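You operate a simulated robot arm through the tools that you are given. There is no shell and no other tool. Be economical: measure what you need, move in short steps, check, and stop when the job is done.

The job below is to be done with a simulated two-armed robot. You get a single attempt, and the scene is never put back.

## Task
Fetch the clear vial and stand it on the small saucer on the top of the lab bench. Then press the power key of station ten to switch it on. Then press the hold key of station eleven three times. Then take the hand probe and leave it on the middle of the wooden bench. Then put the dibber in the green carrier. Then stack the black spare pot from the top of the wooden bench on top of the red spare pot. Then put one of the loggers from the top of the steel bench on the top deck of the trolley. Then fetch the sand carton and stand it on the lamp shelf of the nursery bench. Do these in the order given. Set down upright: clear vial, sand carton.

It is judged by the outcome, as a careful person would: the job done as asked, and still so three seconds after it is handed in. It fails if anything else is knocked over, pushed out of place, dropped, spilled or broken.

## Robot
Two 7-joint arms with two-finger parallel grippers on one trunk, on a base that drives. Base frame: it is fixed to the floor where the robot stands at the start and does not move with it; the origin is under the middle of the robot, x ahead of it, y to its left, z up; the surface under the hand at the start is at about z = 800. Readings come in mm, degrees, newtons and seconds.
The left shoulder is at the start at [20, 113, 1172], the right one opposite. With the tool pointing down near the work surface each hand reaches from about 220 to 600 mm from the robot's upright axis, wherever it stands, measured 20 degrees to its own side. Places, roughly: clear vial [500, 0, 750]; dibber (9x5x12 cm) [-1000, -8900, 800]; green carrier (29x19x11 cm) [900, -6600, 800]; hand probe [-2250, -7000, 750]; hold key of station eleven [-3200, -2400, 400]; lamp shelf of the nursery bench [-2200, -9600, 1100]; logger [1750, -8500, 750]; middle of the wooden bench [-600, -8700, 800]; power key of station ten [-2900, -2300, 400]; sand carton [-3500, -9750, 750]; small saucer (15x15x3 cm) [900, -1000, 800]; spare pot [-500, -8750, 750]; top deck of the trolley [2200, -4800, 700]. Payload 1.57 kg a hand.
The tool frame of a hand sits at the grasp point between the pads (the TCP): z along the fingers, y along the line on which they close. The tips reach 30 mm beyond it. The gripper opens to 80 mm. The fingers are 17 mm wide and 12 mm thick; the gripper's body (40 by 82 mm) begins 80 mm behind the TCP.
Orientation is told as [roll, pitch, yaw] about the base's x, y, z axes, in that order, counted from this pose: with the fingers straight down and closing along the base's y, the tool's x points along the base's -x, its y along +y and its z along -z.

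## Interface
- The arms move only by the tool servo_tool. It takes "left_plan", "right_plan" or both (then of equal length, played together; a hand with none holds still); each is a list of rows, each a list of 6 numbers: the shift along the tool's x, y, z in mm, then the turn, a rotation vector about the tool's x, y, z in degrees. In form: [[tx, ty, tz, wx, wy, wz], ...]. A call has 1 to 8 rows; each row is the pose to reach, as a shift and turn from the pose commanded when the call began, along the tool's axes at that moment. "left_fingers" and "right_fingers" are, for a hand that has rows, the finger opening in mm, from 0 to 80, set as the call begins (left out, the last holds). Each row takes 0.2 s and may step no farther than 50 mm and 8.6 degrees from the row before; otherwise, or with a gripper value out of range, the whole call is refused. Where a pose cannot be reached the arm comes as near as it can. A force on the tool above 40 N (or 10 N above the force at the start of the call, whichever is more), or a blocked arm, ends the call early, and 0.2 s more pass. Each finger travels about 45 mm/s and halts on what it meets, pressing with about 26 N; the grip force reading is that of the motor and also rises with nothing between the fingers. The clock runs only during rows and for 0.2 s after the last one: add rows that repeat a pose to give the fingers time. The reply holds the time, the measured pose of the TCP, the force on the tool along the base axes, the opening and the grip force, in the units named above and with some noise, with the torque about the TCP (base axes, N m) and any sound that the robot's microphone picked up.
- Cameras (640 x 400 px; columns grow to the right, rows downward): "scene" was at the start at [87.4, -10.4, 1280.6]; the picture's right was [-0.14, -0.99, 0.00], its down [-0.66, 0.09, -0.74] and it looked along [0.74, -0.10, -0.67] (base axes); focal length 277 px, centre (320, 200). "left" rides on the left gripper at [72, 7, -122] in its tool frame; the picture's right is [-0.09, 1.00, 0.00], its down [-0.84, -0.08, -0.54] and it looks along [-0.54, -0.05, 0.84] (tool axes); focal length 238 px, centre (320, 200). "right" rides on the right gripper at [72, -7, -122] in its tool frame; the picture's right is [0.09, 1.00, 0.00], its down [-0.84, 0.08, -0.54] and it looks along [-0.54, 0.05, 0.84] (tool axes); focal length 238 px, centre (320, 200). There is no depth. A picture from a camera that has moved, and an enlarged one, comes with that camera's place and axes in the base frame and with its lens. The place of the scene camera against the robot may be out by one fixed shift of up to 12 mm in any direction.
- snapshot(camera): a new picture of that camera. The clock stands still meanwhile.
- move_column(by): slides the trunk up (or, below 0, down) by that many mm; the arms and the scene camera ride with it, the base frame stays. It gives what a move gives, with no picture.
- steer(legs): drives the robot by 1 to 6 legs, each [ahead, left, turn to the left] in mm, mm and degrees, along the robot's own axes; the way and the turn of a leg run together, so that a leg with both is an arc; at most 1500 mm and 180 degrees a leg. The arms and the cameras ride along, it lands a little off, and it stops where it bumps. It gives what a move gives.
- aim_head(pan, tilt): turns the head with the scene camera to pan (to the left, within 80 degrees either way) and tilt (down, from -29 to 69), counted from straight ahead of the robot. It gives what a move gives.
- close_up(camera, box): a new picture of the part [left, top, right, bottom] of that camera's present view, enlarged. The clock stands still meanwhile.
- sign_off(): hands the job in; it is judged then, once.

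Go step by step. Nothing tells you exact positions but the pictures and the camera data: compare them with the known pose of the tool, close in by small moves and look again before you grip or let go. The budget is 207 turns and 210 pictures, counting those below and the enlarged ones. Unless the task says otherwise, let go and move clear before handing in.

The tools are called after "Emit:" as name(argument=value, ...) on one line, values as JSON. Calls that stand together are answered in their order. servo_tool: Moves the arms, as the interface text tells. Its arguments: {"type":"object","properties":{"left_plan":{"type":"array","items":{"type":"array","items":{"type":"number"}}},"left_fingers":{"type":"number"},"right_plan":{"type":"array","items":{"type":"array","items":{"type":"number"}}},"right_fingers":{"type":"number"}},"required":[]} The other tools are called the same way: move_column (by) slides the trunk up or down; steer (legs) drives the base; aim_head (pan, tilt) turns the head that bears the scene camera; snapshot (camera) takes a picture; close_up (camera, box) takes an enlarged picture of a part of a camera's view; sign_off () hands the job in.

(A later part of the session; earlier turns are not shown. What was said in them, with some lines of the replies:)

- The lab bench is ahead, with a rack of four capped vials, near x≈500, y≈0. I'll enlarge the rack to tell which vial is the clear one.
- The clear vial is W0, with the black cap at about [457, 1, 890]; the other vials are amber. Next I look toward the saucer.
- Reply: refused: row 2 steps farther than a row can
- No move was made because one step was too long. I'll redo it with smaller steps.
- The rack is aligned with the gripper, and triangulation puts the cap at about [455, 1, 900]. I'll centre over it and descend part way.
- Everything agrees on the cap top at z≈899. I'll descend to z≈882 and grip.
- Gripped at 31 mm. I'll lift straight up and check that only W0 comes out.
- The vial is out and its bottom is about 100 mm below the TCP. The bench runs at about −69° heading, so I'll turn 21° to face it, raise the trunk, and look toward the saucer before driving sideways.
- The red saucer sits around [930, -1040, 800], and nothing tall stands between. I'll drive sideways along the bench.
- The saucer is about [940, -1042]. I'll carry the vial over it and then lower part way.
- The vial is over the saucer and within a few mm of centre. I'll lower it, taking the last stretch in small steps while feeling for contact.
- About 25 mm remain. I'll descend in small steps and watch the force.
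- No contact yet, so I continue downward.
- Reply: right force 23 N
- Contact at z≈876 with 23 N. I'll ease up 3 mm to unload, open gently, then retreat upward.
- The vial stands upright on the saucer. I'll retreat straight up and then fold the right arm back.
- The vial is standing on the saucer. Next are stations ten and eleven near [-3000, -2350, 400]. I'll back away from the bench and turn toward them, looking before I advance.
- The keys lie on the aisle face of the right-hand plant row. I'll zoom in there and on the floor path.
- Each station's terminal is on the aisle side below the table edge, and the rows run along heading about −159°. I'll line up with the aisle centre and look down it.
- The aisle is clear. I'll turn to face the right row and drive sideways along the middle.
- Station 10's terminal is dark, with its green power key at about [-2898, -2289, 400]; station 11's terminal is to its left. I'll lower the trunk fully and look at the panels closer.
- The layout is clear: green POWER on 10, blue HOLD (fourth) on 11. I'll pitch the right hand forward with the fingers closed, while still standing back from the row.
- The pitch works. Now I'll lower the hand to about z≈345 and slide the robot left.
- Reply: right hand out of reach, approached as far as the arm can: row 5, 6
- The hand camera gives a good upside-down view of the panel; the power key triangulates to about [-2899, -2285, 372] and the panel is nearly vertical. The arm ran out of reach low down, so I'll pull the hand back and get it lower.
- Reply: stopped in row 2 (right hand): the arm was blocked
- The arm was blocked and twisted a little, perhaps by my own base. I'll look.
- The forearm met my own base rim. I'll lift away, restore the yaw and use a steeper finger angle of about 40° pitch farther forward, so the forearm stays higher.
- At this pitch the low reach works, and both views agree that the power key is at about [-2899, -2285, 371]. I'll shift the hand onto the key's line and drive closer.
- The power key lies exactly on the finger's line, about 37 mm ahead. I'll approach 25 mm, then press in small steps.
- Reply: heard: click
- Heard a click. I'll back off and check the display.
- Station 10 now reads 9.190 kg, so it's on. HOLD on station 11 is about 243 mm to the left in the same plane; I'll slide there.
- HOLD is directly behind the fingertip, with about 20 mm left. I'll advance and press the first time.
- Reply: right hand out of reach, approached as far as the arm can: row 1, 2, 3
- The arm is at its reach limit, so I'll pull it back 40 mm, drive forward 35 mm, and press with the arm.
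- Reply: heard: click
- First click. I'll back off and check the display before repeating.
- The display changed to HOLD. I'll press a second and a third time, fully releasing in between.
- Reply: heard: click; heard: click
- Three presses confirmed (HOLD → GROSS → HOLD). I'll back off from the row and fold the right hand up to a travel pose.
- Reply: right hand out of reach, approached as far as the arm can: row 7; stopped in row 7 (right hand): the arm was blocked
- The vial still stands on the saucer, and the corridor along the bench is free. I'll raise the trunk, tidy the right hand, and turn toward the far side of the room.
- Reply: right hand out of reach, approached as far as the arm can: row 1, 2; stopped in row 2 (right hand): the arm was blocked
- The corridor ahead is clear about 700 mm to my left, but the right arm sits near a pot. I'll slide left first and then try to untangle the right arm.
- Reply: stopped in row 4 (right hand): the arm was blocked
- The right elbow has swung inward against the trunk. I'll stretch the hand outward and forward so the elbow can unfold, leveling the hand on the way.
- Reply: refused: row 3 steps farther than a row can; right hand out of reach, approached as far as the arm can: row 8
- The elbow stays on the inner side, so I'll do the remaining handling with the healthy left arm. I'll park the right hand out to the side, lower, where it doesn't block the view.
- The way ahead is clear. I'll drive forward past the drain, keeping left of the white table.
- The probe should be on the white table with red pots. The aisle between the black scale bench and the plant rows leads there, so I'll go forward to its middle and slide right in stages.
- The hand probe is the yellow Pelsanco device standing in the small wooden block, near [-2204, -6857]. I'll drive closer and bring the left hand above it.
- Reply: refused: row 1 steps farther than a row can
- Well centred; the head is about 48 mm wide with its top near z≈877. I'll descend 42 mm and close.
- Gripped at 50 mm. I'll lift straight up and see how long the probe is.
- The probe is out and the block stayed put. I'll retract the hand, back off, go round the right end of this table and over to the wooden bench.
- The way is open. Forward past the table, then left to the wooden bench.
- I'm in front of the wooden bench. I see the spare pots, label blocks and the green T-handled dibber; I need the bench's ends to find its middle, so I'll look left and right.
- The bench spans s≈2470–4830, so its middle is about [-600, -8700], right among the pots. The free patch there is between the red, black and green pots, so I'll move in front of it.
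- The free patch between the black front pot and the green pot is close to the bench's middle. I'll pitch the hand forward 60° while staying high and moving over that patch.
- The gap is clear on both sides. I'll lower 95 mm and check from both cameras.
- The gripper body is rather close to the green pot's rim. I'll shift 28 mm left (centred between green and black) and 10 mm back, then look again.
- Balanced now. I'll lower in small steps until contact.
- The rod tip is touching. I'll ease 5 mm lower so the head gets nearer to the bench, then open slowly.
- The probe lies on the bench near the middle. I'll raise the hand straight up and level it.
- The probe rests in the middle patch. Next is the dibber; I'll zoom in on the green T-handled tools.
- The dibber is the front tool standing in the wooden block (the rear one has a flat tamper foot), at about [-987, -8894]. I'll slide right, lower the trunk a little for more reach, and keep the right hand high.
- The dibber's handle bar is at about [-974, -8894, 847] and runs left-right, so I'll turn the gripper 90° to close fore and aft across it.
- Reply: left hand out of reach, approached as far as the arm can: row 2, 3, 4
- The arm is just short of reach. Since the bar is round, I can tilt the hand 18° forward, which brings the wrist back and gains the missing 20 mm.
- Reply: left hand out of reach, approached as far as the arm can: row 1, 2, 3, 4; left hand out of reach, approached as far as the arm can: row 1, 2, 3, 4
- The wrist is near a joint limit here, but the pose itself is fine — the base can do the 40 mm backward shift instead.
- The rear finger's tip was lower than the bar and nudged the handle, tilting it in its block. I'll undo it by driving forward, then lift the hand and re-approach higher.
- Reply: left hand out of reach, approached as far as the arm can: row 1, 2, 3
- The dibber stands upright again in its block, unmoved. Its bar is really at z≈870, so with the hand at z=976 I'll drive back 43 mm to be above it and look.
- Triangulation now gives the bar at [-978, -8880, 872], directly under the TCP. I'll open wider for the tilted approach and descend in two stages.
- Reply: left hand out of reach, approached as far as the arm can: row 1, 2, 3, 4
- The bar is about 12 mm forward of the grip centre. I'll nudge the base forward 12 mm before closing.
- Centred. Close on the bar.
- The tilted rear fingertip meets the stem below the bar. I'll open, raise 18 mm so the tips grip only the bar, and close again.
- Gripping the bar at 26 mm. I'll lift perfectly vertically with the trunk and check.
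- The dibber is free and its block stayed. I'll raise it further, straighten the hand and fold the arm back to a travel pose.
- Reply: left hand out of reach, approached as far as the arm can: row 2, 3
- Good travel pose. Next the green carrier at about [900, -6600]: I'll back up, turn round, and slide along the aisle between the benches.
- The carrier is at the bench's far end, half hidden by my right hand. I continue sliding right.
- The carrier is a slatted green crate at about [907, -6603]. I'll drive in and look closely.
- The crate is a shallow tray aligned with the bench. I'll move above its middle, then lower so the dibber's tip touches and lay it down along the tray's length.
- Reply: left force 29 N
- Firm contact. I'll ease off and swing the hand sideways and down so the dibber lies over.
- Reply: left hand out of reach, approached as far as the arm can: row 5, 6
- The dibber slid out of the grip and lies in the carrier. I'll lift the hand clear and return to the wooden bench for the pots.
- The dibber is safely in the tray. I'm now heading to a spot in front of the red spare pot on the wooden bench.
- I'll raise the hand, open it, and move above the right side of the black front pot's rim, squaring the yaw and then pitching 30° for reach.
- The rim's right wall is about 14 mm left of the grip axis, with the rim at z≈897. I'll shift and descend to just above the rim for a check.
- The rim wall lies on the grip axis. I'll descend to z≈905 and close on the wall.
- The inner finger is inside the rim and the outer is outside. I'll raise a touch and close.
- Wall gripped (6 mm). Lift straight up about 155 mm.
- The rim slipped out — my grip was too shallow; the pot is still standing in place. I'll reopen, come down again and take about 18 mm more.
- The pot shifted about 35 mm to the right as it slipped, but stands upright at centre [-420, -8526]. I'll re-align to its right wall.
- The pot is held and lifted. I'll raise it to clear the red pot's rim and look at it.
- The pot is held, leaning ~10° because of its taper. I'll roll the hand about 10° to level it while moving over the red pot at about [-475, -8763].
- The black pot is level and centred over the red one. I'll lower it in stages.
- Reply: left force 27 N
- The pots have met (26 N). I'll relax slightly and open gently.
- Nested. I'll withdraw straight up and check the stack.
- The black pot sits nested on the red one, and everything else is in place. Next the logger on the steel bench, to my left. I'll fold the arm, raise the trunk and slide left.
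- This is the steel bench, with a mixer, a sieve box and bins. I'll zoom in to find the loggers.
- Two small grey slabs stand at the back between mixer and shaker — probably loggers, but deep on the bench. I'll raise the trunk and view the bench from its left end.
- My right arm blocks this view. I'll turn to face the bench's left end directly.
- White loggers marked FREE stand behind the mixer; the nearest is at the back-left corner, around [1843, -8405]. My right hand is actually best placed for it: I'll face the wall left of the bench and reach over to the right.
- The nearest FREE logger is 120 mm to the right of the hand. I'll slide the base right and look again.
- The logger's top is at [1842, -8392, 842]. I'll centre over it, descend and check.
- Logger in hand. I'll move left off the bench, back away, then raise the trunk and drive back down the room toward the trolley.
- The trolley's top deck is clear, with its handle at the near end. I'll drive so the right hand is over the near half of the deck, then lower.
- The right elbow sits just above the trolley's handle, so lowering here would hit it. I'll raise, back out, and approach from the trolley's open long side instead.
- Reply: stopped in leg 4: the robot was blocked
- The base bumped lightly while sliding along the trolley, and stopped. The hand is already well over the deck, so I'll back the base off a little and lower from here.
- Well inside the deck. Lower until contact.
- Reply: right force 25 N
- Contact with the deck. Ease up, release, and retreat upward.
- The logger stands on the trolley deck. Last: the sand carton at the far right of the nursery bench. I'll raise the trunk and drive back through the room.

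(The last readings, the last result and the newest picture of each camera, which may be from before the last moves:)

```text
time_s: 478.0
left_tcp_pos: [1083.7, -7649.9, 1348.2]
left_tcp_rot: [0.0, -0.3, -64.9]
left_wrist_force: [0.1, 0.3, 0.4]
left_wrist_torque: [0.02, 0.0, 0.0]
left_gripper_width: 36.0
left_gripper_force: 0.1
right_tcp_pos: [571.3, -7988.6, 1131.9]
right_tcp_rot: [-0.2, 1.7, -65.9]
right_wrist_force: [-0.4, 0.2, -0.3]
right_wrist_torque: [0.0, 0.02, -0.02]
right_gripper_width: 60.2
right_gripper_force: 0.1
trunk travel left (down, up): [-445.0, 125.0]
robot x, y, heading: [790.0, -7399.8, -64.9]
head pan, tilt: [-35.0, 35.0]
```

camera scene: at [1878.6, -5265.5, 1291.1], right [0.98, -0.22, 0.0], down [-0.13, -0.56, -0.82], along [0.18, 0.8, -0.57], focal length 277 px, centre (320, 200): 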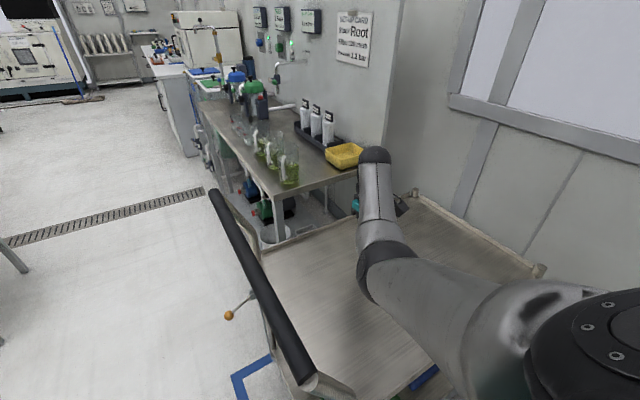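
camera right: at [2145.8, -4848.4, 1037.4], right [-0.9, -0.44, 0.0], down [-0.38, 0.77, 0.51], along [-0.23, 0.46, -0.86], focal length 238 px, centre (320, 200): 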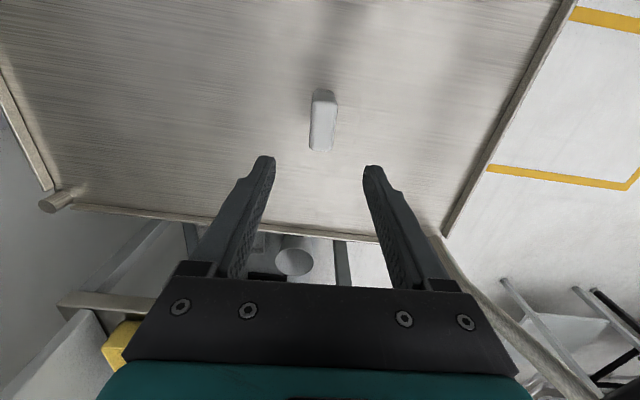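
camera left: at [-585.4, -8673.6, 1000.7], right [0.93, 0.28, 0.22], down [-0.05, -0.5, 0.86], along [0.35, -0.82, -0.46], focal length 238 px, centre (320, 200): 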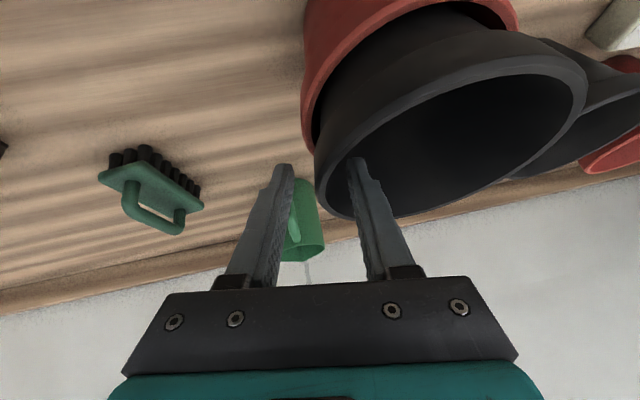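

Emit:
steer(legs=[[-100, 0, -4.1], [0, -1500, 0], [0, -1500, 0]])

```text
time_s: 493.3
left_tcp_pos: [-1749.9, -8707.6, 1347.5]
left_tcp_rot: [0.0, -0.2, -67.4]
left_wrist_force: [-0.7, -0.3, -0.4]
left_wrist_torque: [0.0, -0.01, 0.04]
left_gripper_width: 36.0
left_gripper_force: 0.1
right_tcp_pos: [-2275.9, -9021.8, 1133.0]
right_tcp_rot: [-0.2, 1.9, -68.5]
right_wrist_force: [0.6, 0.9, -0.1]
right_wrist_torque: [0.03, -0.02, -0.02]
right_gripper_width: 60.1
right_gripper_force: 0.0
trunk travel left (down, up): [-445.0, 125.0]
robot x, y, heading: [-2033.4, -8443.4, -67.3]
head pan, tilt: [-35.0, 35.0]
```

Emit:
steer(legs=[[0, 0, -1.7], [0, -1350, 0]])

Emit:
aim_head(pan=-5, tilt=30)

Emit:
snapshot(camera="scene")

```text
time_s: 500.5
left_tcp_pos: [-3051.6, -9201.9, 1348.5]
left_tcp_rot: [0.0, -0.2, -69.9]
left_wrist_force: [-0.5, 0.1, 0.3]
left_wrist_torque: [0.01, 0.0, 0.01]
left_gripper_width: 35.8
left_gripper_force: 0.0
right_tcp_pos: [-3591.1, -9494.4, 1132.2]
right_tcp_rot: [-0.1, 1.7, -70.9]
right_wrist_force: [0.3, -0.5, -0.6]
right_wrist_torque: [-0.02, 0.01, -0.01]
right_gripper_width: 60.1
right_gripper_force: 0.0
trunk travel left (down, up): [-445.0, 125.0]
robot x, y, heading: [-3325.4, -8929.4, -70.0]
head pan, tilt: [-35.0, 35.0]
```

```text
time_s: 501.5
left_tcp_pos: [-3049.7, -9200.9, 1348.4]
left_tcp_rot: [-0.1, -0.2, -69.9]
left_wrist_force: [0.2, 0.2, -0.7]
left_wrist_torque: [0.02, 0.0, 0.0]
left_gripper_width: 36.0
left_gripper_force: 0.1
right_tcp_pos: [-3590.7, -9493.7, 1133.2]
right_tcp_rot: [-0.2, 1.8, -70.9]
right_wrist_force: [0.6, 0.2, -0.3]
right_wrist_torque: [-0.03, 0.01, -0.03]
right_gripper_width: 60.2
right_gripper_force: 0.1
trunk travel left (down, up): [-445.0, 125.0]
robot x, y, heading: [-3325.9, -8929.4, -69.6]
head pan, tilt: [-5.0, 30.0]
```

```text
24 pictures are left
camera scene: at [-3302.4, -9024.1, 1518.9], right [-0.97, -0.26, 0.0], down [-0.13, 0.48, -0.87], along [0.23, -0.84, -0.5], focal length 277 px, centre (320, 200)
```

scene: 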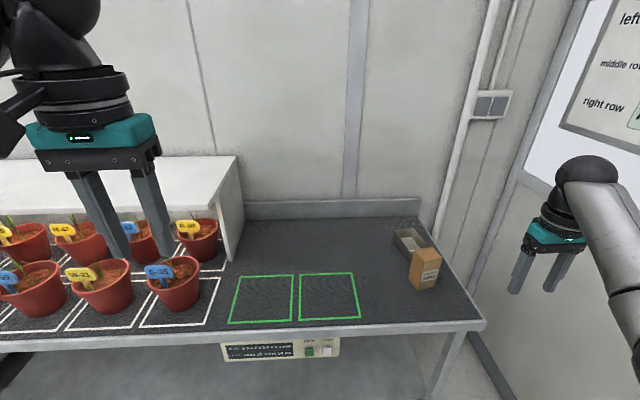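

The sand carton stands at about [-3474, -9797] and the white lamp shelf is to its left with its front edge near n≈8097. I'll zoom on the carton.

Emit:
close_up(camera="scene", box=[380, 215, 460, 305])

```text
4.44 times, centred on (420, 260) of scene
camera zoom: at [-3302.4, -9024.1, 1518.9], right [-0.97, -0.26, 0.0], down [-0.13, 0.48, -0.87], along [0.23, -0.84, -0.5], focal length 1229 px, centre (-124, -67)
```

zoom: 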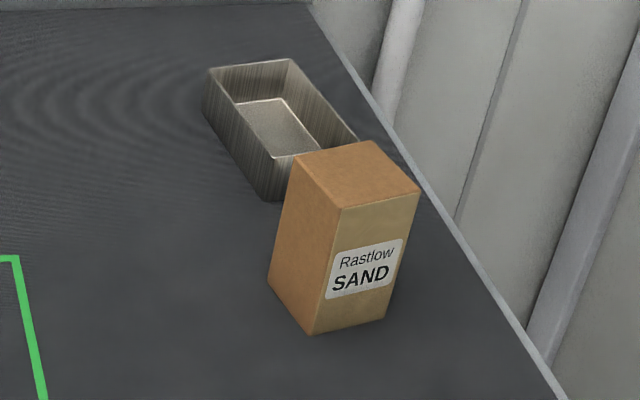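

The carton is about 65×59×132 mm, turned roughly 10° from the bench. I'll tuck the right arm a bit inward (wall on that side), and drive up to the carton.

Emit:
servo_tool(right_plan=[[15, 20, 0, 0, 0, 0], [30, 40, 0, 0, 0, 0], [45, 60, 0, 0, 0, 0]])

Emit:
steer(legs=[[0, -425, 0.8], [345, 0, 0]])

Emit:
servo_tool(left_plan=[[0, -25, 20, 0, 0, 0], [0, -50, 40, 0, 0, 0], [0, -80, 60, 0, 0, 0], [0, -110, 90, 0, 0, 0], [0, -140, 120, 0, 0, 0], [0, -170, 150, 0, 0, 0], [0, -195, 180, 0, 0, 0]], left_fingers=80)

Emit:
snapshot(camera="left")

```text
time_s: 502.3
left_tcp_pos: [-3049.6, -9201.6, 1347.8]
left_tcp_rot: [-0.1, -0.2, -70.0]
left_wrist_force: [-0.2, 0.3, 0.1]
left_wrist_torque: [0.01, 0.0, 0.02]
left_gripper_width: 36.1
left_gripper_force: 0.0
right_tcp_pos: [-3548.2, -9431.5, 1133.4]
right_tcp_rot: [-0.2, 1.8, -71.0]
right_wrist_force: [0.2, 0.2, -0.5]
right_wrist_torque: [0.0, 0.03, 0.01]
right_gripper_width: 60.1
right_gripper_force: 0.1
trunk travel left (down, up): [-445.0, 125.0]
robot x, y, heading: [-3325.5, -8929.1, -69.8]
head pan, tilt: [-5.0, 30.0]
```

```text
time_s: 504.7
left_tcp_pos: [-3416.7, -9333.0, 1349.0]
left_tcp_rot: [-0.4, -0.5, -68.9]
left_wrist_force: [-0.2, -0.6, 0.6]
left_wrist_torque: [0.06, 0.0, -0.01]
left_gripper_width: 36.0
left_gripper_force: 0.0
right_tcp_pos: [-3909.8, -9574.1, 1138.7]
right_tcp_rot: [-0.3, 1.5, -69.8]
right_wrist_force: [0.2, 0.2, -0.1]
right_wrist_torque: [0.02, 0.0, 0.05]
right_gripper_width: 60.1
right_gripper_force: 0.1
trunk travel left (down, up): [-445.0, 125.0]
robot x, y, heading: [-3698.9, -9070.6, -68.9]
head pan, tilt: [-5.0, 30.0]
stopped in leg 1: the robot was blocked; the commanded pose is now the measured one
```

```text
time_s: 506.3
left_tcp_pos: [-3599.0, -9403.9, 1168.6]
left_tcp_rot: [-0.4, -0.2, -68.9]
left_wrist_force: [0.6, -0.5, 0.1]
left_wrist_torque: [0.0, 0.0, 0.03]
left_gripper_width: 80.0
left_gripper_force: 0.1
right_tcp_pos: [-3909.1, -9574.5, 1136.7]
right_tcp_rot: [-0.4, 1.6, -69.7]
right_wrist_force: [0.0, 0.6, -0.5]
right_wrist_torque: [-0.01, -0.01, -0.02]
right_gripper_width: 60.1
right_gripper_force: 0.1
trunk travel left (down, up): [-445.0, 125.0]
robot x, y, heading: [-3704.0, -9071.3, -68.9]
head pan, tilt: [-5.0, 30.0]
```

```text
22 pictures are left
camera left: at [-3619.4, -9335.4, 1291.4], right [0.96, 0.27, -0.01], down [0.23, -0.8, 0.55], along [0.14, -0.53, -0.84], focal length 238 px, centre (320, 200)
```

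left: 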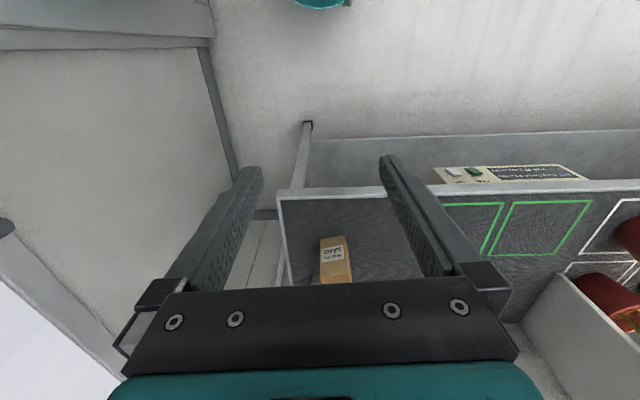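

The right arm touched the door-side wall and the base stopped. Better plan: the right hand reaches well tool-down, so I'll use it for the carton, standing further left. First I bring the left hand back out of the way.

Emit:
steer(legs=[[0, 335, 0]])

Emit:
servo_tool(left_plan=[[0, 30, -30, 0, 0, 0], [0, 60, -60, 0, 0, 0], [0, 90, -90, 0, 0, 0], [0, 120, -120, 0, 0, 0], [0, 150, -150, 0, 0, 0], [0, 180, -180, 0, 0, 0], [0, 195, -180, 0, 0, 0]])

Emit:
servo_tool(right_plan=[[0, 0, 0, 0, 0, -5.3], [0, 0, 0, 0, 0, -10.6]], right_fingers=80)

Emit:
steer(legs=[[370, 0, 0]])

Emit:
snapshot(camera="right")

```text
time_s: 508.5
left_tcp_pos: [-3290.7, -9288.8, 1168.8]
left_tcp_rot: [0.0, -0.2, -68.8]
left_wrist_force: [0.8, -0.2, 0.2]
left_wrist_torque: [-0.01, 0.0, 0.02]
left_gripper_width: 80.2
left_gripper_force: 0.1
right_tcp_pos: [-3600.6, -9456.7, 1132.8]
right_tcp_rot: [0.1, 1.7, -69.4]
right_wrist_force: [0.7, -0.2, 0.2]
right_wrist_torque: [0.02, 0.0, -0.02]
right_gripper_width: 60.0
right_gripper_force: 0.0
trunk travel left (down, up): [-445.0, 125.0]
robot x, y, heading: [-3387.6, -8947.9, -68.9]
head pan, tilt: [-5.0, 30.0]
```

```text
time_s: 510.1
left_tcp_pos: [-3111.2, -9219.0, 1347.8]
left_tcp_rot: [0.0, -0.3, -68.8]
left_wrist_force: [0.5, -0.3, -0.2]
left_wrist_torque: [-0.03, -0.02, 0.01]
left_gripper_width: 80.2
left_gripper_force: 0.1
right_tcp_pos: [-3600.9, -9456.9, 1131.9]
right_tcp_rot: [0.0, 1.7, -69.5]
right_wrist_force: [0.2, 0.7, 0.9]
right_wrist_torque: [0.03, -0.04, -0.01]
right_gripper_width: 60.2
right_gripper_force: 0.0
trunk travel left (down, up): [-445.0, 125.0]
robot x, y, heading: [-3387.9, -8951.3, -68.6]
head pan, tilt: [-5.0, 30.0]
```

```text
time_s: 510.7
left_tcp_pos: [-3111.5, -9220.1, 1347.3]
left_tcp_rot: [0.1, -0.2, -68.7]
left_wrist_force: [0.6, -0.6, -0.1]
left_wrist_torque: [-0.03, 0.01, 0.04]
left_gripper_width: 79.8
left_gripper_force: 0.2
right_tcp_pos: [-3600.7, -9458.1, 1131.8]
right_tcp_rot: [0.4, 1.6, -59.1]
right_wrist_force: [-0.5, -0.7, 0.0]
right_wrist_torque: [0.02, -0.01, 0.01]
right_gripper_width: 80.2
right_gripper_force: 0.0
trunk travel left (down, up): [-445.0, 125.0]
robot x, y, heading: [-3389.8, -8948.7, -68.9]
head pan, tilt: [-5.0, 30.0]
```

```text
time_s: 513.1
left_tcp_pos: [-2974.0, -9569.1, 1347.0]
left_tcp_rot: [0.0, -0.2, -68.6]
left_wrist_force: [1.0, -0.3, 0.2]
left_wrist_torque: [0.01, 0.05, -0.01]
left_gripper_width: 80.2
left_gripper_force: 0.0
right_tcp_pos: [-3462.9, -9807.9, 1132.8]
right_tcp_rot: [0.3, 1.7, -58.9]
right_wrist_force: [-0.1, -0.2, -0.2]
right_wrist_torque: [0.01, 0.02, 0.01]
right_gripper_width: 80.0
right_gripper_force: 0.1
trunk travel left (down, up): [-445.0, 125.0]
robot x, y, heading: [-3246.9, -9299.5, -68.6]
head pan, tilt: [-5.0, 30.0]
```

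```text
21 pictures are left
camera right: at [-3503.5, -9753.4, 1257.5], right [0.81, 0.59, 0.01], down [0.5, -0.69, 0.52], along [0.31, -0.41, -0.86], focal length 238 px, centre (320, 200)
```

right: 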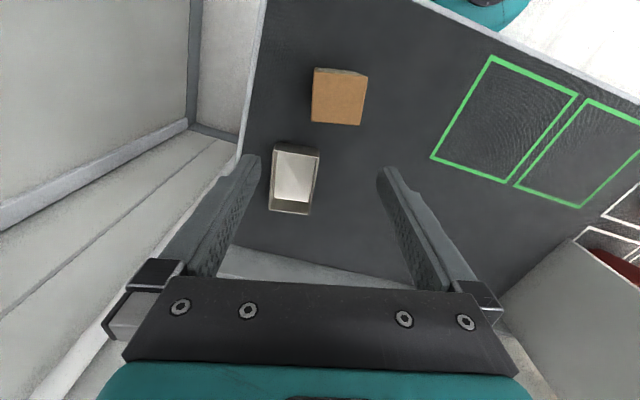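

The box is aligned with the gripper; its top centre is 29 mm left and 16 mm nearer than my grip axis. I'll correct and lower to just above it.

Emit:
servo_tool(right_plan=[[8, 14, 0, 0, 0, 0], [16, 29, 0, 0, 0, 0]])

Emit:
move_column(by=-170)

Emit:
snapshot(camera="right")

```text
time_s: 513.7
left_tcp_pos: [-2974.4, -9567.2, 1348.9]
left_tcp_rot: [0.0, -0.1, -68.7]
left_wrist_force: [0.0, -0.1, 0.0]
left_wrist_torque: [-0.03, 0.0, 0.03]
left_gripper_width: 80.2
left_gripper_force: 0.0
right_tcp_pos: [-3448.6, -9778.8, 1133.7]
right_tcp_rot: [0.4, 1.7, -58.9]
right_wrist_force: [0.1, 0.0, -0.7]
right_wrist_torque: [0.0, 0.03, 0.0]
right_gripper_width: 80.0
right_gripper_force: 0.1
trunk travel left (down, up): [-445.0, 125.0]
robot x, y, heading: [-3256.1, -9298.0, -68.6]
head pan, tilt: [-5.0, 30.0]
```

```text
time_s: 515.6
left_tcp_pos: [-2974.5, -9568.1, 1177.3]
left_tcp_rot: [-0.1, -0.1, -68.7]
left_wrist_force: [-0.2, 0.0, -0.5]
left_wrist_torque: [-0.01, 0.01, -0.01]
left_gripper_width: 80.1
left_gripper_force: 0.1
right_tcp_pos: [-3448.7, -9778.8, 964.6]
right_tcp_rot: [0.4, 1.7, -59.0]
right_wrist_force: [-0.7, 0.4, 0.2]
right_wrist_torque: [-0.03, -0.01, 0.02]
right_gripper_width: 79.9
right_gripper_force: 0.0
trunk travel left (down, up): [-275.0, 295.0]
robot x, y, heading: [-3254.7, -9297.1, -68.6]
head pan, tilt: [-5.0, 30.0]
```

```text
20 pictures are left
camera right: at [-3488.0, -9724.5, 1088.6], right [0.81, 0.59, 0.01], down [0.5, -0.69, 0.52], along [0.31, -0.41, -0.86], focal length 238 px, centre (320, 200)
```

right: 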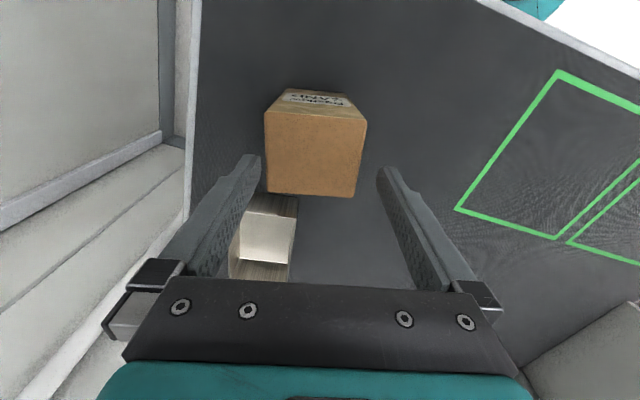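

Box top is near z≈920 and roughly 65–72 mm wide, so alignment matters. I'll fine-tune position and yaw, then check enlarged before descending.

Emit:
servo_tool(right_plan=[[4, -2.5, 0, 0, 0, 3.4], [4, -2.5, 0, 0, 0, 3.4]])

Emit:
close_up(camera="right", box=[200, 80, 440, 230])

```text
time_s: 516.2
left_tcp_pos: [-2975.0, -9568.2, 1177.7]
left_tcp_rot: [-0.1, -0.2, -68.7]
left_wrist_force: [0.1, -1.3, 0.0]
left_wrist_torque: [-0.01, 0.0, 0.01]
left_gripper_width: 80.0
left_gripper_force: 0.0
right_tcp_pos: [-3451.8, -9776.8, 963.2]
right_tcp_rot: [0.3, 1.7, -62.5]
right_wrist_force: [0.1, 0.7, 0.5]
right_wrist_torque: [-0.02, -0.02, -0.03]
right_gripper_width: 80.1
right_gripper_force: 0.0
trunk travel left (down, up): [-275.0, 295.0]
robot x, y, heading: [-3254.0, -9298.2, -68.6]
head pan, tilt: [-5.0, 30.0]
```

```text
2.67 times, centred on (320, 155) of right
camera zoom: at [-3488.6, -9720.1, 1088.3], right [0.84, 0.54, 0.01], down [0.46, -0.72, 0.52], along [0.29, -0.43, -0.86], focal length 636 px, centre (320, 320)
```

zoom: 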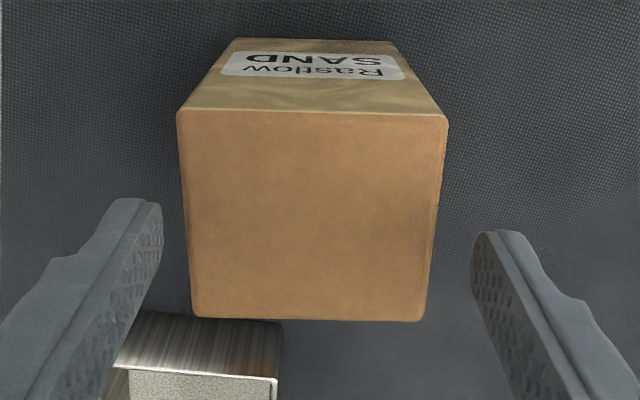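

Box width is about 65–67 mm with even gaps either side. Descend 70 mm gently and close.

Emit:
servo_tool(right_plan=[[0, -1.5, 10, 0, 0, 0], [0, -1.5, 25, 0, 0, 0], [0, -1.5, 42, 0, 0, 0], [0, -1.5, 58, 0, 0, 0], [0, -1.5, 72, 0, 0, 0]])

Emit:
servo_tool(right_plan=[[0, 0, 0, 0, 0, 0], [0, 0, 0, 0, 0, 0], [0, 0, 0, 0, 0, 0]], right_fingers=40)

Emit:
servo_tool(right_plan=[[0, 0, -10, 0, 0, 0], [0, 0, -25, 0, 0, 0], [0, 0, -40, 0, 0, 0]])

Emit:
snapshot(camera="right")

```text
time_s: 517.4
left_tcp_pos: [-2974.2, -9567.3, 1177.8]
left_tcp_rot: [0.0, -0.3, -68.7]
left_wrist_force: [0.6, 0.4, 0.9]
left_wrist_torque: [0.01, 0.0, 0.01]
left_gripper_width: 80.1
left_gripper_force: 0.1
right_tcp_pos: [-3454.3, -9776.1, 893.6]
right_tcp_rot: [0.3, 1.7, -62.3]
right_wrist_force: [-0.4, -0.2, 1.1]
right_wrist_torque: [-0.01, 0.01, 0.01]
right_gripper_width: 79.9
right_gripper_force: 0.1
trunk travel left (down, up): [-275.0, 295.0]
robot x, y, heading: [-3254.3, -9297.9, -68.5]
head pan, tilt: [-5.0, 30.0]
```

```text
time_s: 518.2
left_tcp_pos: [-2974.8, -9568.4, 1177.3]
left_tcp_rot: [0.0, -0.3, -68.7]
left_wrist_force: [-0.2, 0.6, -0.6]
left_wrist_torque: [-0.02, -0.02, 0.02]
left_gripper_width: 80.0
left_gripper_force: 0.1
right_tcp_pos: [-3453.7, -9775.1, 893.6]
right_tcp_rot: [0.1, 1.8, -62.4]
right_wrist_force: [-1.6, -0.1, 0.6]
right_wrist_torque: [-0.19, 0.4, -0.01]
right_gripper_width: 68.6
right_gripper_force: 26.3
trunk travel left (down, up): [-275.0, 295.0]
robot x, y, heading: [-3248.5, -9301.1, -68.7]
head pan, tilt: [-5.0, 30.0]
```

```text
time_s: 519.0
left_tcp_pos: [-2974.9, -9568.9, 1177.0]
left_tcp_rot: [0.0, -0.2, -68.6]
left_wrist_force: [-0.1, -0.3, 0.1]
left_wrist_torque: [0.0, 0.03, -0.04]
left_gripper_width: 79.9
left_gripper_force: 0.2
right_tcp_pos: [-3453.3, -9776.9, 931.5]
right_tcp_rot: [0.3, 1.8, -62.3]
right_wrist_force: [-0.4, 0.5, -7.3]
right_wrist_torque: [0.0, 0.0, 0.02]
right_gripper_width: 68.9
right_gripper_force: 26.0
trunk travel left (down, up): [-275.0, 295.0]
robot x, y, heading: [-3252.9, -9298.0, -68.8]
head pan, tilt: [-5.0, 30.0]
```

```text
18 pictures are left
camera right: at [-3489.8, -9719.8, 1056.5], right [0.84, 0.54, 0.01], down [0.46, -0.72, 0.52], along [0.29, -0.43, -0.86], focal length 238 px, centre (320, 200)
```

right: 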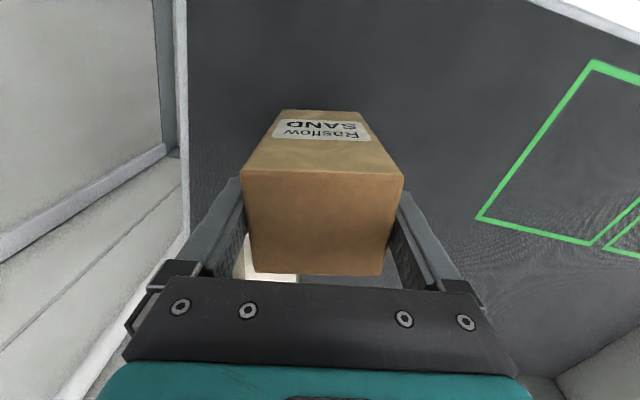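

The carton (about 0.7 kg) is held. I'll raise it above the lamp-shelf height and slide left along the bench.

Emit:
move_column(by=290)

Emit:
servo_tool(right_plan=[[0, 0, -25, 0, 0, 0], [0, 0, -50, 0, 0, 0]])

Emit:
steer(legs=[[-30, 0, 0], [0, 780, 0]])

Emit:
aim_head(pan=-20, tilt=40)

Emit:
snapshot(camera="scene")

Emit:
snapshot(camera="right")

```text
time_s: 522.0
left_tcp_pos: [-2974.6, -9569.2, 1466.8]
left_tcp_rot: [0.0, -0.1, -68.7]
left_wrist_force: [-0.6, 0.2, 0.6]
left_wrist_torque: [0.0, -0.01, 0.01]
left_gripper_width: 80.1
left_gripper_force: 0.0
right_tcp_pos: [-3452.1, -9776.7, 1221.1]
right_tcp_rot: [0.2, 1.7, -62.3]
right_wrist_force: [0.1, -0.6, -7.0]
right_wrist_torque: [-0.02, 0.01, -0.01]
right_gripper_width: 68.8
right_gripper_force: 25.8
trunk travel left (down, up): [-565.0, 5.0]
robot x, y, heading: [-3255.6, -9298.7, -68.6]
head pan, tilt: [-5.0, 30.0]
```

```text
time_s: 522.6
left_tcp_pos: [-2973.6, -9569.6, 1467.8]
left_tcp_rot: [0.0, -0.1, -68.7]
left_wrist_force: [0.1, 0.2, -0.3]
left_wrist_torque: [-0.03, 0.02, 0.01]
left_gripper_width: 79.9
left_gripper_force: 0.2
right_tcp_pos: [-3453.1, -9777.3, 1270.7]
right_tcp_rot: [0.3, 1.7, -62.4]
right_wrist_force: [-0.8, 0.1, -6.7]
right_wrist_torque: [0.03, -0.02, 0.0]
right_gripper_width: 68.9
right_gripper_force: 26.0
trunk travel left (down, up): [-565.0, 5.0]
robot x, y, heading: [-3254.9, -9298.1, -68.4]
head pan, tilt: [-5.0, 30.0]
```

```text
time_s: 527.2
left_tcp_pos: [-2259.4, -9260.7, 1466.9]
left_tcp_rot: [0.1, -0.2, -69.0]
left_wrist_force: [-0.1, 0.1, 0.4]
left_wrist_torque: [-0.03, -0.01, -0.03]
left_gripper_width: 80.0
left_gripper_force: 0.1
right_tcp_pos: [-2740.1, -9465.1, 1271.2]
right_tcp_rot: [0.4, 1.7, -62.7]
right_wrist_force: [0.1, -0.3, -7.0]
right_wrist_torque: [-0.02, 0.01, 0.03]
right_gripper_width: 68.9
right_gripper_force: 26.0
trunk travel left (down, up): [-565.0, 5.0]
robot x, y, heading: [-2537.2, -8988.4, -69.2]
head pan, tilt: [-5.0, 30.0]
```

```text
time_s: 528.0
left_tcp_pos: [-2260.1, -9260.7, 1467.2]
left_tcp_rot: [0.0, -0.3, -69.0]
left_wrist_force: [0.0, 0.9, -0.1]
left_wrist_torque: [0.03, -0.01, -0.01]
left_gripper_width: 80.2
left_gripper_force: 0.1
right_tcp_pos: [-2738.6, -9465.6, 1270.8]
right_tcp_rot: [0.3, 1.8, -62.7]
right_wrist_force: [0.1, 0.1, -7.0]
right_wrist_torque: [0.03, 0.01, -0.03]
right_gripper_width: 68.7
right_gripper_force: 26.1
trunk travel left (down, up): [-565.0, 5.0]
robot x, y, heading: [-2533.7, -8986.8, -68.8]
head pan, tilt: [-20.0, 40.0]
```

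```text
17 pictures are left
camera scene: at [-2536.4, -9082.5, 1623.5], right [-1.0, -0.02, 0.0], down [-0.01, 0.64, -0.77], along [0.01, -0.77, -0.64], focal length 277 px, centre (320, 200)
```

scene: 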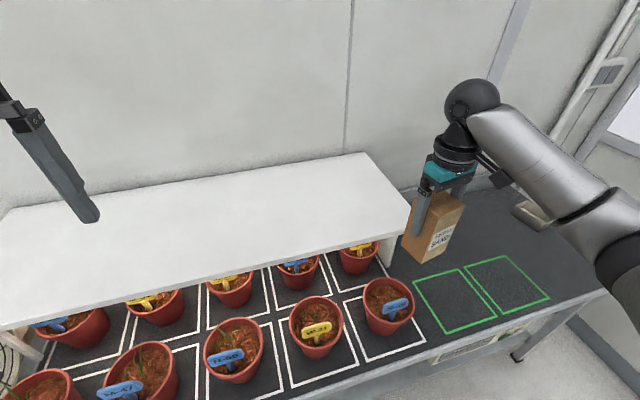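

```text
16 pictures are left
camera right: at [-2775.6, -9408.5, 1395.4], right [0.84, 0.54, 0.01], down [0.46, -0.72, 0.52], along [0.28, -0.43, -0.86], focal length 238 px, centre (320, 200)
```

right: 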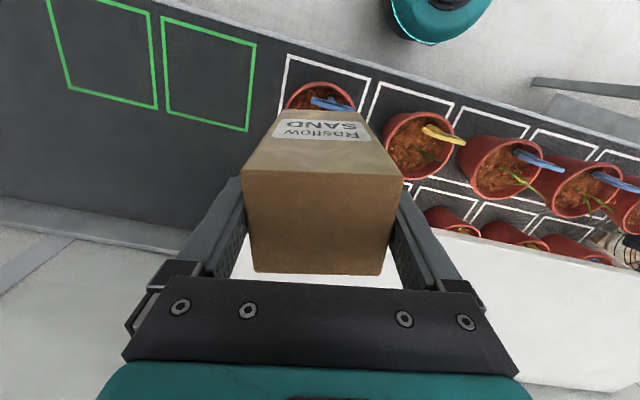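

I can see the shelf slab clearly: front edge near n≈7990, right end near s≈6020. I'll move in so the carton comes over the shelf's right half.

Emit:
steer(legs=[[60, 40, 0]])

Emit:
servo_tool(right_plan=[[-44, -5, 0, 0, 0, 0], [-88, -10, 0, 0, 0, 0], [-132, -15, 0, 0, 0, 0], [-175, -19, 0, 0, 0, 0]])

Emit:
snapshot(camera="scene")

Emit:
snapshot(camera="right")

```text
time_s: 529.0
left_tcp_pos: [-2200.1, -9302.4, 1467.6]
left_tcp_rot: [0.0, -0.2, -69.1]
left_wrist_force: [0.5, -0.1, 0.1]
left_wrist_torque: [0.03, -0.01, 0.01]
left_gripper_width: 80.2
left_gripper_force: 0.1
right_tcp_pos: [-2680.0, -9508.8, 1270.8]
right_tcp_rot: [0.4, 1.8, -62.8]
right_wrist_force: [0.7, -0.3, -7.2]
right_wrist_torque: [-0.01, 0.03, -0.02]
right_gripper_width: 68.8
right_gripper_force: 25.9
trunk travel left (down, up): [-565.0, 5.0]
robot x, y, heading: [-2471.4, -9028.8, -69.0]
head pan, tilt: [-20.0, 40.0]
```

```text
time_s: 530.0
left_tcp_pos: [-2195.3, -9303.1, 1466.7]
left_tcp_rot: [-0.2, -0.1, -69.0]
left_wrist_force: [0.4, -0.4, 0.0]
left_wrist_torque: [0.01, 0.08, 0.0]
left_gripper_width: 80.0
left_gripper_force: 0.1
right_tcp_pos: [-2616.9, -9666.7, 1261.8]
right_tcp_rot: [-0.1, 2.5, -62.6]
right_wrist_force: [-0.3, 2.3, -10.4]
right_wrist_torque: [0.04, -0.01, -0.04]
right_gripper_width: 68.7
right_gripper_force: 26.3
right hand out of reach, approached as far as the arm can: row 4
trunk travel left (down, up): [-565.0, 5.0]
robot x, y, heading: [-2477.9, -9031.9, -68.8]
head pan, tilt: [-20.0, 40.0]
```

```text
15 pictures are left
camera scene: at [-2471.8, -9125.0, 1623.2], right [-1.0, -0.02, 0.0], down [-0.01, 0.64, -0.77], along [0.01, -0.77, -0.64], focal length 277 px, centre (320, 200)
```

scene: 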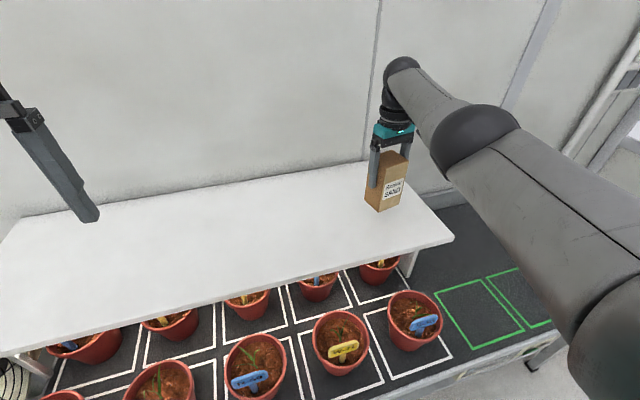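

```text
14 pictures are left
camera right: at [-2650.4, -9610.0, 1387.7], right [0.84, 0.54, 0.0], down [0.46, -0.73, 0.51], along [0.27, -0.42, -0.86], focal length 238 px, centre (320, 200)
```

right: 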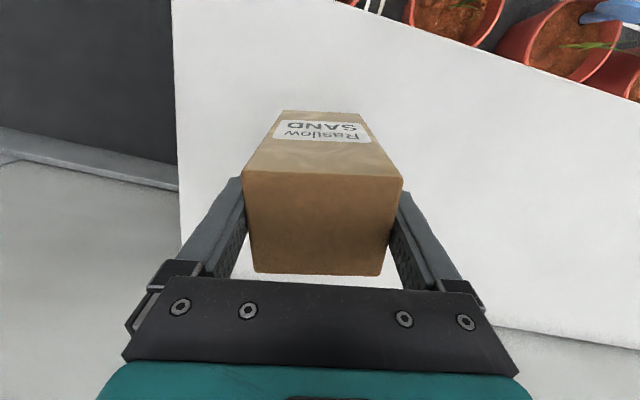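

The carton is over the shelf, 115 mm behind the front edge and 160 mm from the right end. I'll lower it with the trunk in small steps.

Emit:
move_column(by=-40)

Emit:
close_up(camera="scene", box=[340, 120, 440, 240])

```text
time_s: 530.8
left_tcp_pos: [-2200.8, -9303.3, 1427.4]
left_tcp_rot: [0.1, -0.2, -69.1]
left_wrist_force: [0.2, -0.1, -0.4]
left_wrist_torque: [0.02, -0.03, 0.03]
left_gripper_width: 80.1
left_gripper_force: 0.0
right_tcp_pos: [-2618.1, -9668.1, 1225.5]
right_tcp_rot: [0.2, 1.8, -62.7]
right_wrist_force: [-0.3, -0.2, -7.3]
right_wrist_torque: [-0.01, 0.0, 0.02]
right_gripper_width: 68.6
right_gripper_force: 25.7
trunk travel left (down, up): [-525.0, 45.0]
robot x, y, heading: [-2474.5, -9029.5, -69.3]
head pan, tilt: [-20.0, 40.0]
```

```text
3.33 times, centred on (390, 180) of scene
camera zoom: at [-2477.1, -9124.4, 1583.5], right [-1.0, -0.02, 0.0], down [-0.01, 0.64, -0.77], along [0.01, -0.77, -0.64], focal length 922 px, centre (87, 267)
```

zoom: 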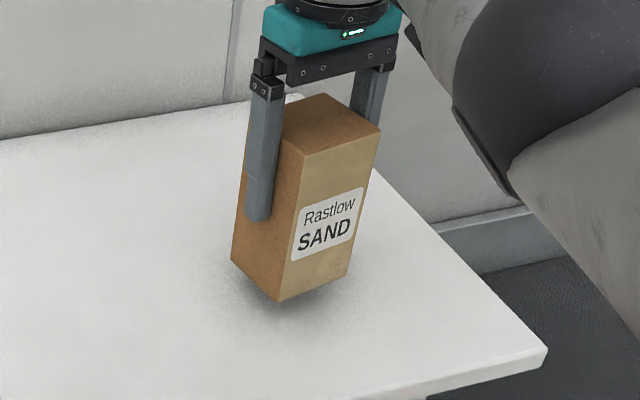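

Emit:
servo_tool(right_plan=[[0, 0, 4, 0, 0, 0], [0, 0, 8, 0, 0, 0], [0, 0, 12, 0, 0, 0], [0, 0, 15, 0, 0, 0]])

Emit:
servo_tool(right_plan=[[0, 0, 3, 0, 0, 0], [0, 0, 6, 0, 0, 0], [0, 0, 9, 0, 0, 0], [0, 0, 12, 0, 0, 0]])

```text
time_s: 531.8
left_tcp_pos: [-2200.6, -9301.9, 1427.9]
left_tcp_rot: [0.0, -0.2, -69.2]
left_wrist_force: [0.8, 0.4, -0.3]
left_wrist_torque: [0.01, 0.03, -0.02]
left_gripper_width: 80.0
left_gripper_force: 0.1
right_tcp_pos: [-2618.7, -9666.9, 1211.7]
right_tcp_rot: [0.2, 1.6, -62.8]
right_wrist_force: [-0.8, 0.6, -7.8]
right_wrist_torque: [0.03, 0.0, -0.01]
right_gripper_width: 68.7
right_gripper_force: 26.3
trunk travel left (down, up): [-525.0, 45.0]
robot x, y, heading: [-2478.6, -9031.9, -68.9]
head pan, tilt: [-20.0, 40.0]
```

```text
time_s: 532.8
left_tcp_pos: [-2200.4, -9300.0, 1427.9]
left_tcp_rot: [0.0, -0.4, -69.1]
left_wrist_force: [0.5, -0.1, 0.4]
left_wrist_torque: [0.01, -0.01, 0.01]
left_gripper_width: 80.0
left_gripper_force: 0.0
right_tcp_pos: [-2616.8, -9666.5, 1204.8]
right_tcp_rot: [0.0, 1.2, -62.6]
right_wrist_force: [-1.8, -1.5, 21.9]
right_wrist_torque: [0.19, 0.5, 0.43]
right_gripper_width: 68.5
right_gripper_force: 25.9
trunk travel left (down, up): [-525.0, 45.0]
robot x, y, heading: [-2477.1, -9031.9, -69.1]
head pan, tilt: [-20.0, 40.0]
```

Contact with the shelf at z≈1205. Ease off until only its own weight rests, then release and lift.

Emit:
servo_tool(right_plan=[[0, 0, -3, 0, 0, 0], [0, 0, -5, 0, 0, 0]])

Emit:
servo_tool(right_plan=[[0, 0, 0, 0, 0, 0], [0, 0, 0, 0, 0, 0], [0, 0, 0, 0, 0, 0]], right_fingers=80)

Emit:
snapshot(camera="right")

```text
time_s: 533.4
left_tcp_pos: [-2200.1, -9302.6, 1427.3]
left_tcp_rot: [0.0, -0.2, -69.0]
left_wrist_force: [-0.4, 0.1, -0.9]
left_wrist_torque: [-0.01, 0.02, -0.02]
left_gripper_width: 80.1
left_gripper_force: 0.0
right_tcp_pos: [-2618.8, -9666.9, 1204.1]
right_tcp_rot: [0.2, 1.5, -62.7]
right_wrist_force: [0.1, -6.4, 9.9]
right_wrist_torque: [-0.86, 0.46, 0.2]
right_gripper_width: 68.5
right_gripper_force: 25.7
trunk travel left (down, up): [-525.0, 45.0]
robot x, y, heading: [-2479.0, -9028.7, -68.9]
head pan, tilt: [-20.0, 40.0]
```

```text
time_s: 534.2
left_tcp_pos: [-2201.4, -9302.0, 1427.9]
left_tcp_rot: [0.0, -0.3, -69.1]
left_wrist_force: [-0.2, 0.3, -0.6]
left_wrist_torque: [0.01, 0.0, -0.01]
left_gripper_width: 80.0
left_gripper_force: 0.0
right_tcp_pos: [-2618.4, -9666.3, 1203.9]
right_tcp_rot: [0.3, 1.8, -62.8]
right_wrist_force: [0.6, 0.1, 0.0]
right_wrist_torque: [-0.02, 0.0, -0.01]
right_gripper_width: 80.1
right_gripper_force: 0.1
trunk travel left (down, up): [-525.0, 45.0]
robot x, y, heading: [-2473.1, -9029.6, -68.9]
head pan, tilt: [-20.0, 40.0]
```

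```text
12 pictures are left
camera right: at [-2654.1, -9608.7, 1328.3], right [0.84, 0.54, 0.01], down [0.46, -0.72, 0.52], along [0.28, -0.43, -0.86], focal length 238 px, centre (320, 200)
```

right: 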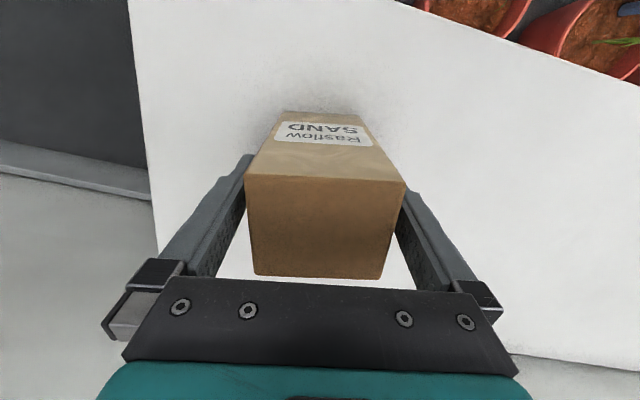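

Released with gaps on both sides. I'll lift straight up with the trunk first, then the arm.

Emit:
move_column(by=44)

Emit:
servo_tool(right_plan=[[0, 0, -15, 0, 0, 0], [0, 0, -30, 0, 0, 0], [0, 0, -45, 0, 0, 0], [0, 0, -60, 0, 0, 0]])

Emit:
snapshot(camera="scene")

```text
time_s: 535.1
left_tcp_pos: [-2201.2, -9301.7, 1471.8]
left_tcp_rot: [0.0, -0.2, -69.0]
left_wrist_force: [-0.1, -0.2, -0.7]
left_wrist_torque: [0.03, 0.02, 0.0]
left_gripper_width: 79.8
left_gripper_force: 0.1
right_tcp_pos: [-2619.3, -9666.5, 1247.8]
right_tcp_rot: [0.3, 1.8, -62.8]
right_wrist_force: [-0.2, -0.1, -0.3]
right_wrist_torque: [0.01, 0.01, 0.0]
right_gripper_width: 80.1
right_gripper_force: 0.0
trunk travel left (down, up): [-569.0, 1.0]
robot x, y, heading: [-2475.2, -9030.0, -69.0]
head pan, tilt: [-20.0, 40.0]
```

```text
time_s: 536.1
left_tcp_pos: [-2199.3, -9301.3, 1471.5]
left_tcp_rot: [0.1, -0.2, -69.2]
left_wrist_force: [0.2, -0.5, 0.4]
left_wrist_torque: [0.01, -0.02, 0.0]
left_gripper_width: 80.1
left_gripper_force: 0.1
right_tcp_pos: [-2617.3, -9669.3, 1306.8]
right_tcp_rot: [0.2, 1.8, -62.8]
right_wrist_force: [0.2, -0.6, -0.2]
right_wrist_torque: [0.01, 0.05, 0.03]
right_gripper_width: 80.1
right_gripper_force: 0.0
trunk travel left (down, up): [-569.0, 1.0]
robot x, y, heading: [-2477.4, -9029.0, -69.2]
head pan, tilt: [-20.0, 40.0]
```

```text
11 pictures are left
camera scene: at [-2476.8, -9123.6, 1627.5], right [-1.0, -0.02, 0.0], down [-0.01, 0.64, -0.77], along [0.01, -0.77, -0.64], focal length 277 px, centre (320, 200)
```

scene: 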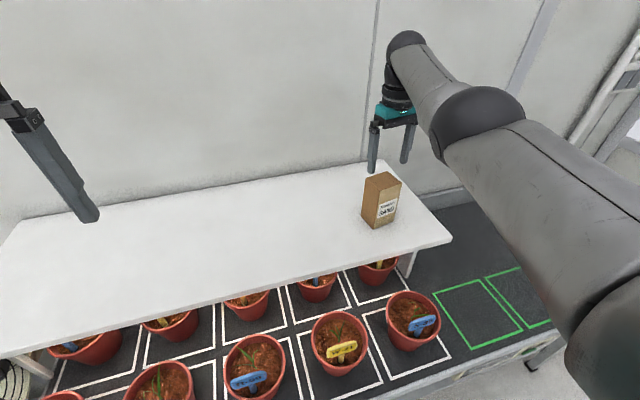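

The carton stands upright on the lamp shelf. I'll back the robot clear and take one last look.

Emit:
steer(legs=[[-450, 0, 0]])

Emit:
aim_head(pan=10, tilt=25)

Emit:
snapshot(camera="scene")

```text
time_s: 538.8
left_tcp_pos: [-2362.6, -8879.4, 1471.3]
left_tcp_rot: [0.0, -0.3, -69.1]
left_wrist_force: [0.2, 0.5, 0.1]
left_wrist_torque: [0.01, -0.01, 0.01]
left_gripper_width: 80.3
left_gripper_force: 0.1
right_tcp_pos: [-2780.9, -9246.4, 1307.8]
right_tcp_rot: [0.2, 1.6, -62.8]
right_wrist_force: [0.8, 0.4, -1.3]
right_wrist_torque: [0.0, -0.02, -0.02]
right_gripper_width: 80.0
right_gripper_force: 0.0
trunk travel left (down, up): [-569.0, 1.0]
robot x, y, heading: [-2637.2, -8606.7, -69.1]
head pan, tilt: [-20.0, 40.0]
```

```text
time_s: 539.8
left_tcp_pos: [-2362.2, -8880.5, 1472.3]
left_tcp_rot: [0.0, -0.2, -69.1]
left_wrist_force: [0.2, 0.2, 0.1]
left_wrist_torque: [-0.01, 0.04, -0.01]
left_gripper_width: 80.1
left_gripper_force: 0.1
right_tcp_pos: [-2779.8, -9247.1, 1308.0]
right_tcp_rot: [0.2, 1.7, -62.8]
right_wrist_force: [-0.4, -0.2, -0.5]
right_wrist_torque: [0.0, 0.0, -0.01]
right_gripper_width: 79.9
right_gripper_force: 0.1
trunk travel left (down, up): [-569.0, 1.0]
robot x, y, heading: [-2640.5, -8608.7, -69.0]
head pan, tilt: [10.0, 25.0]
```

```text
10 pictures are left
camera scene: at [-2592.8, -8696.5, 1650.8], right [-0.86, -0.51, 0.0], down [-0.22, 0.36, -0.91], along [0.47, -0.78, -0.42], focal length 277 px, centre (320, 200)
```

scene: 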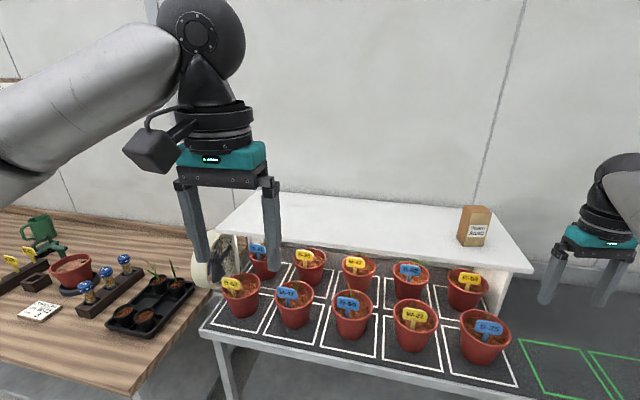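

The carton stands upright on the lamp shelf, and both hands are empty and clear. I'm handing the job in.

Emit:
sign_off()

```text
The job is handed in.
```

I did all eight steps in the order given and handed the job in. Near the end the robot's base bumped the trolley, and I couldn't tell whether that moved it.

- **Clear vial:** standing upright on the saucer on the lab bench.
- **Station ten:** switched on; the display reads 9.190 kg.
- **Station eleven:** hold key pressed three times. I heard three clicks, and the display now shows HOLD.
- **Hand probe:** lying near the middle of the wooden bench, between the spare pots.
- **Dibber:** lying in the green carrier. I tilted it in its block once while reaching for it, and it slid out of my grip into the carrier. The block itself stayed put.
- **Pots:** the black spare pot is nested in the red one. On the first try the black pot slipped and slid about 35 mm on the bench, staying upright. There were two of each colour there, and I used the front black and the middle red.
- **Logger:** one marked FREE is on the trolley's top deck.
- **Sand carton:** standing upright on the lamp shelf. Before I fetched it, the robot was blocked once near the door side, probably by the right arm touching the wall. I saw no damage.
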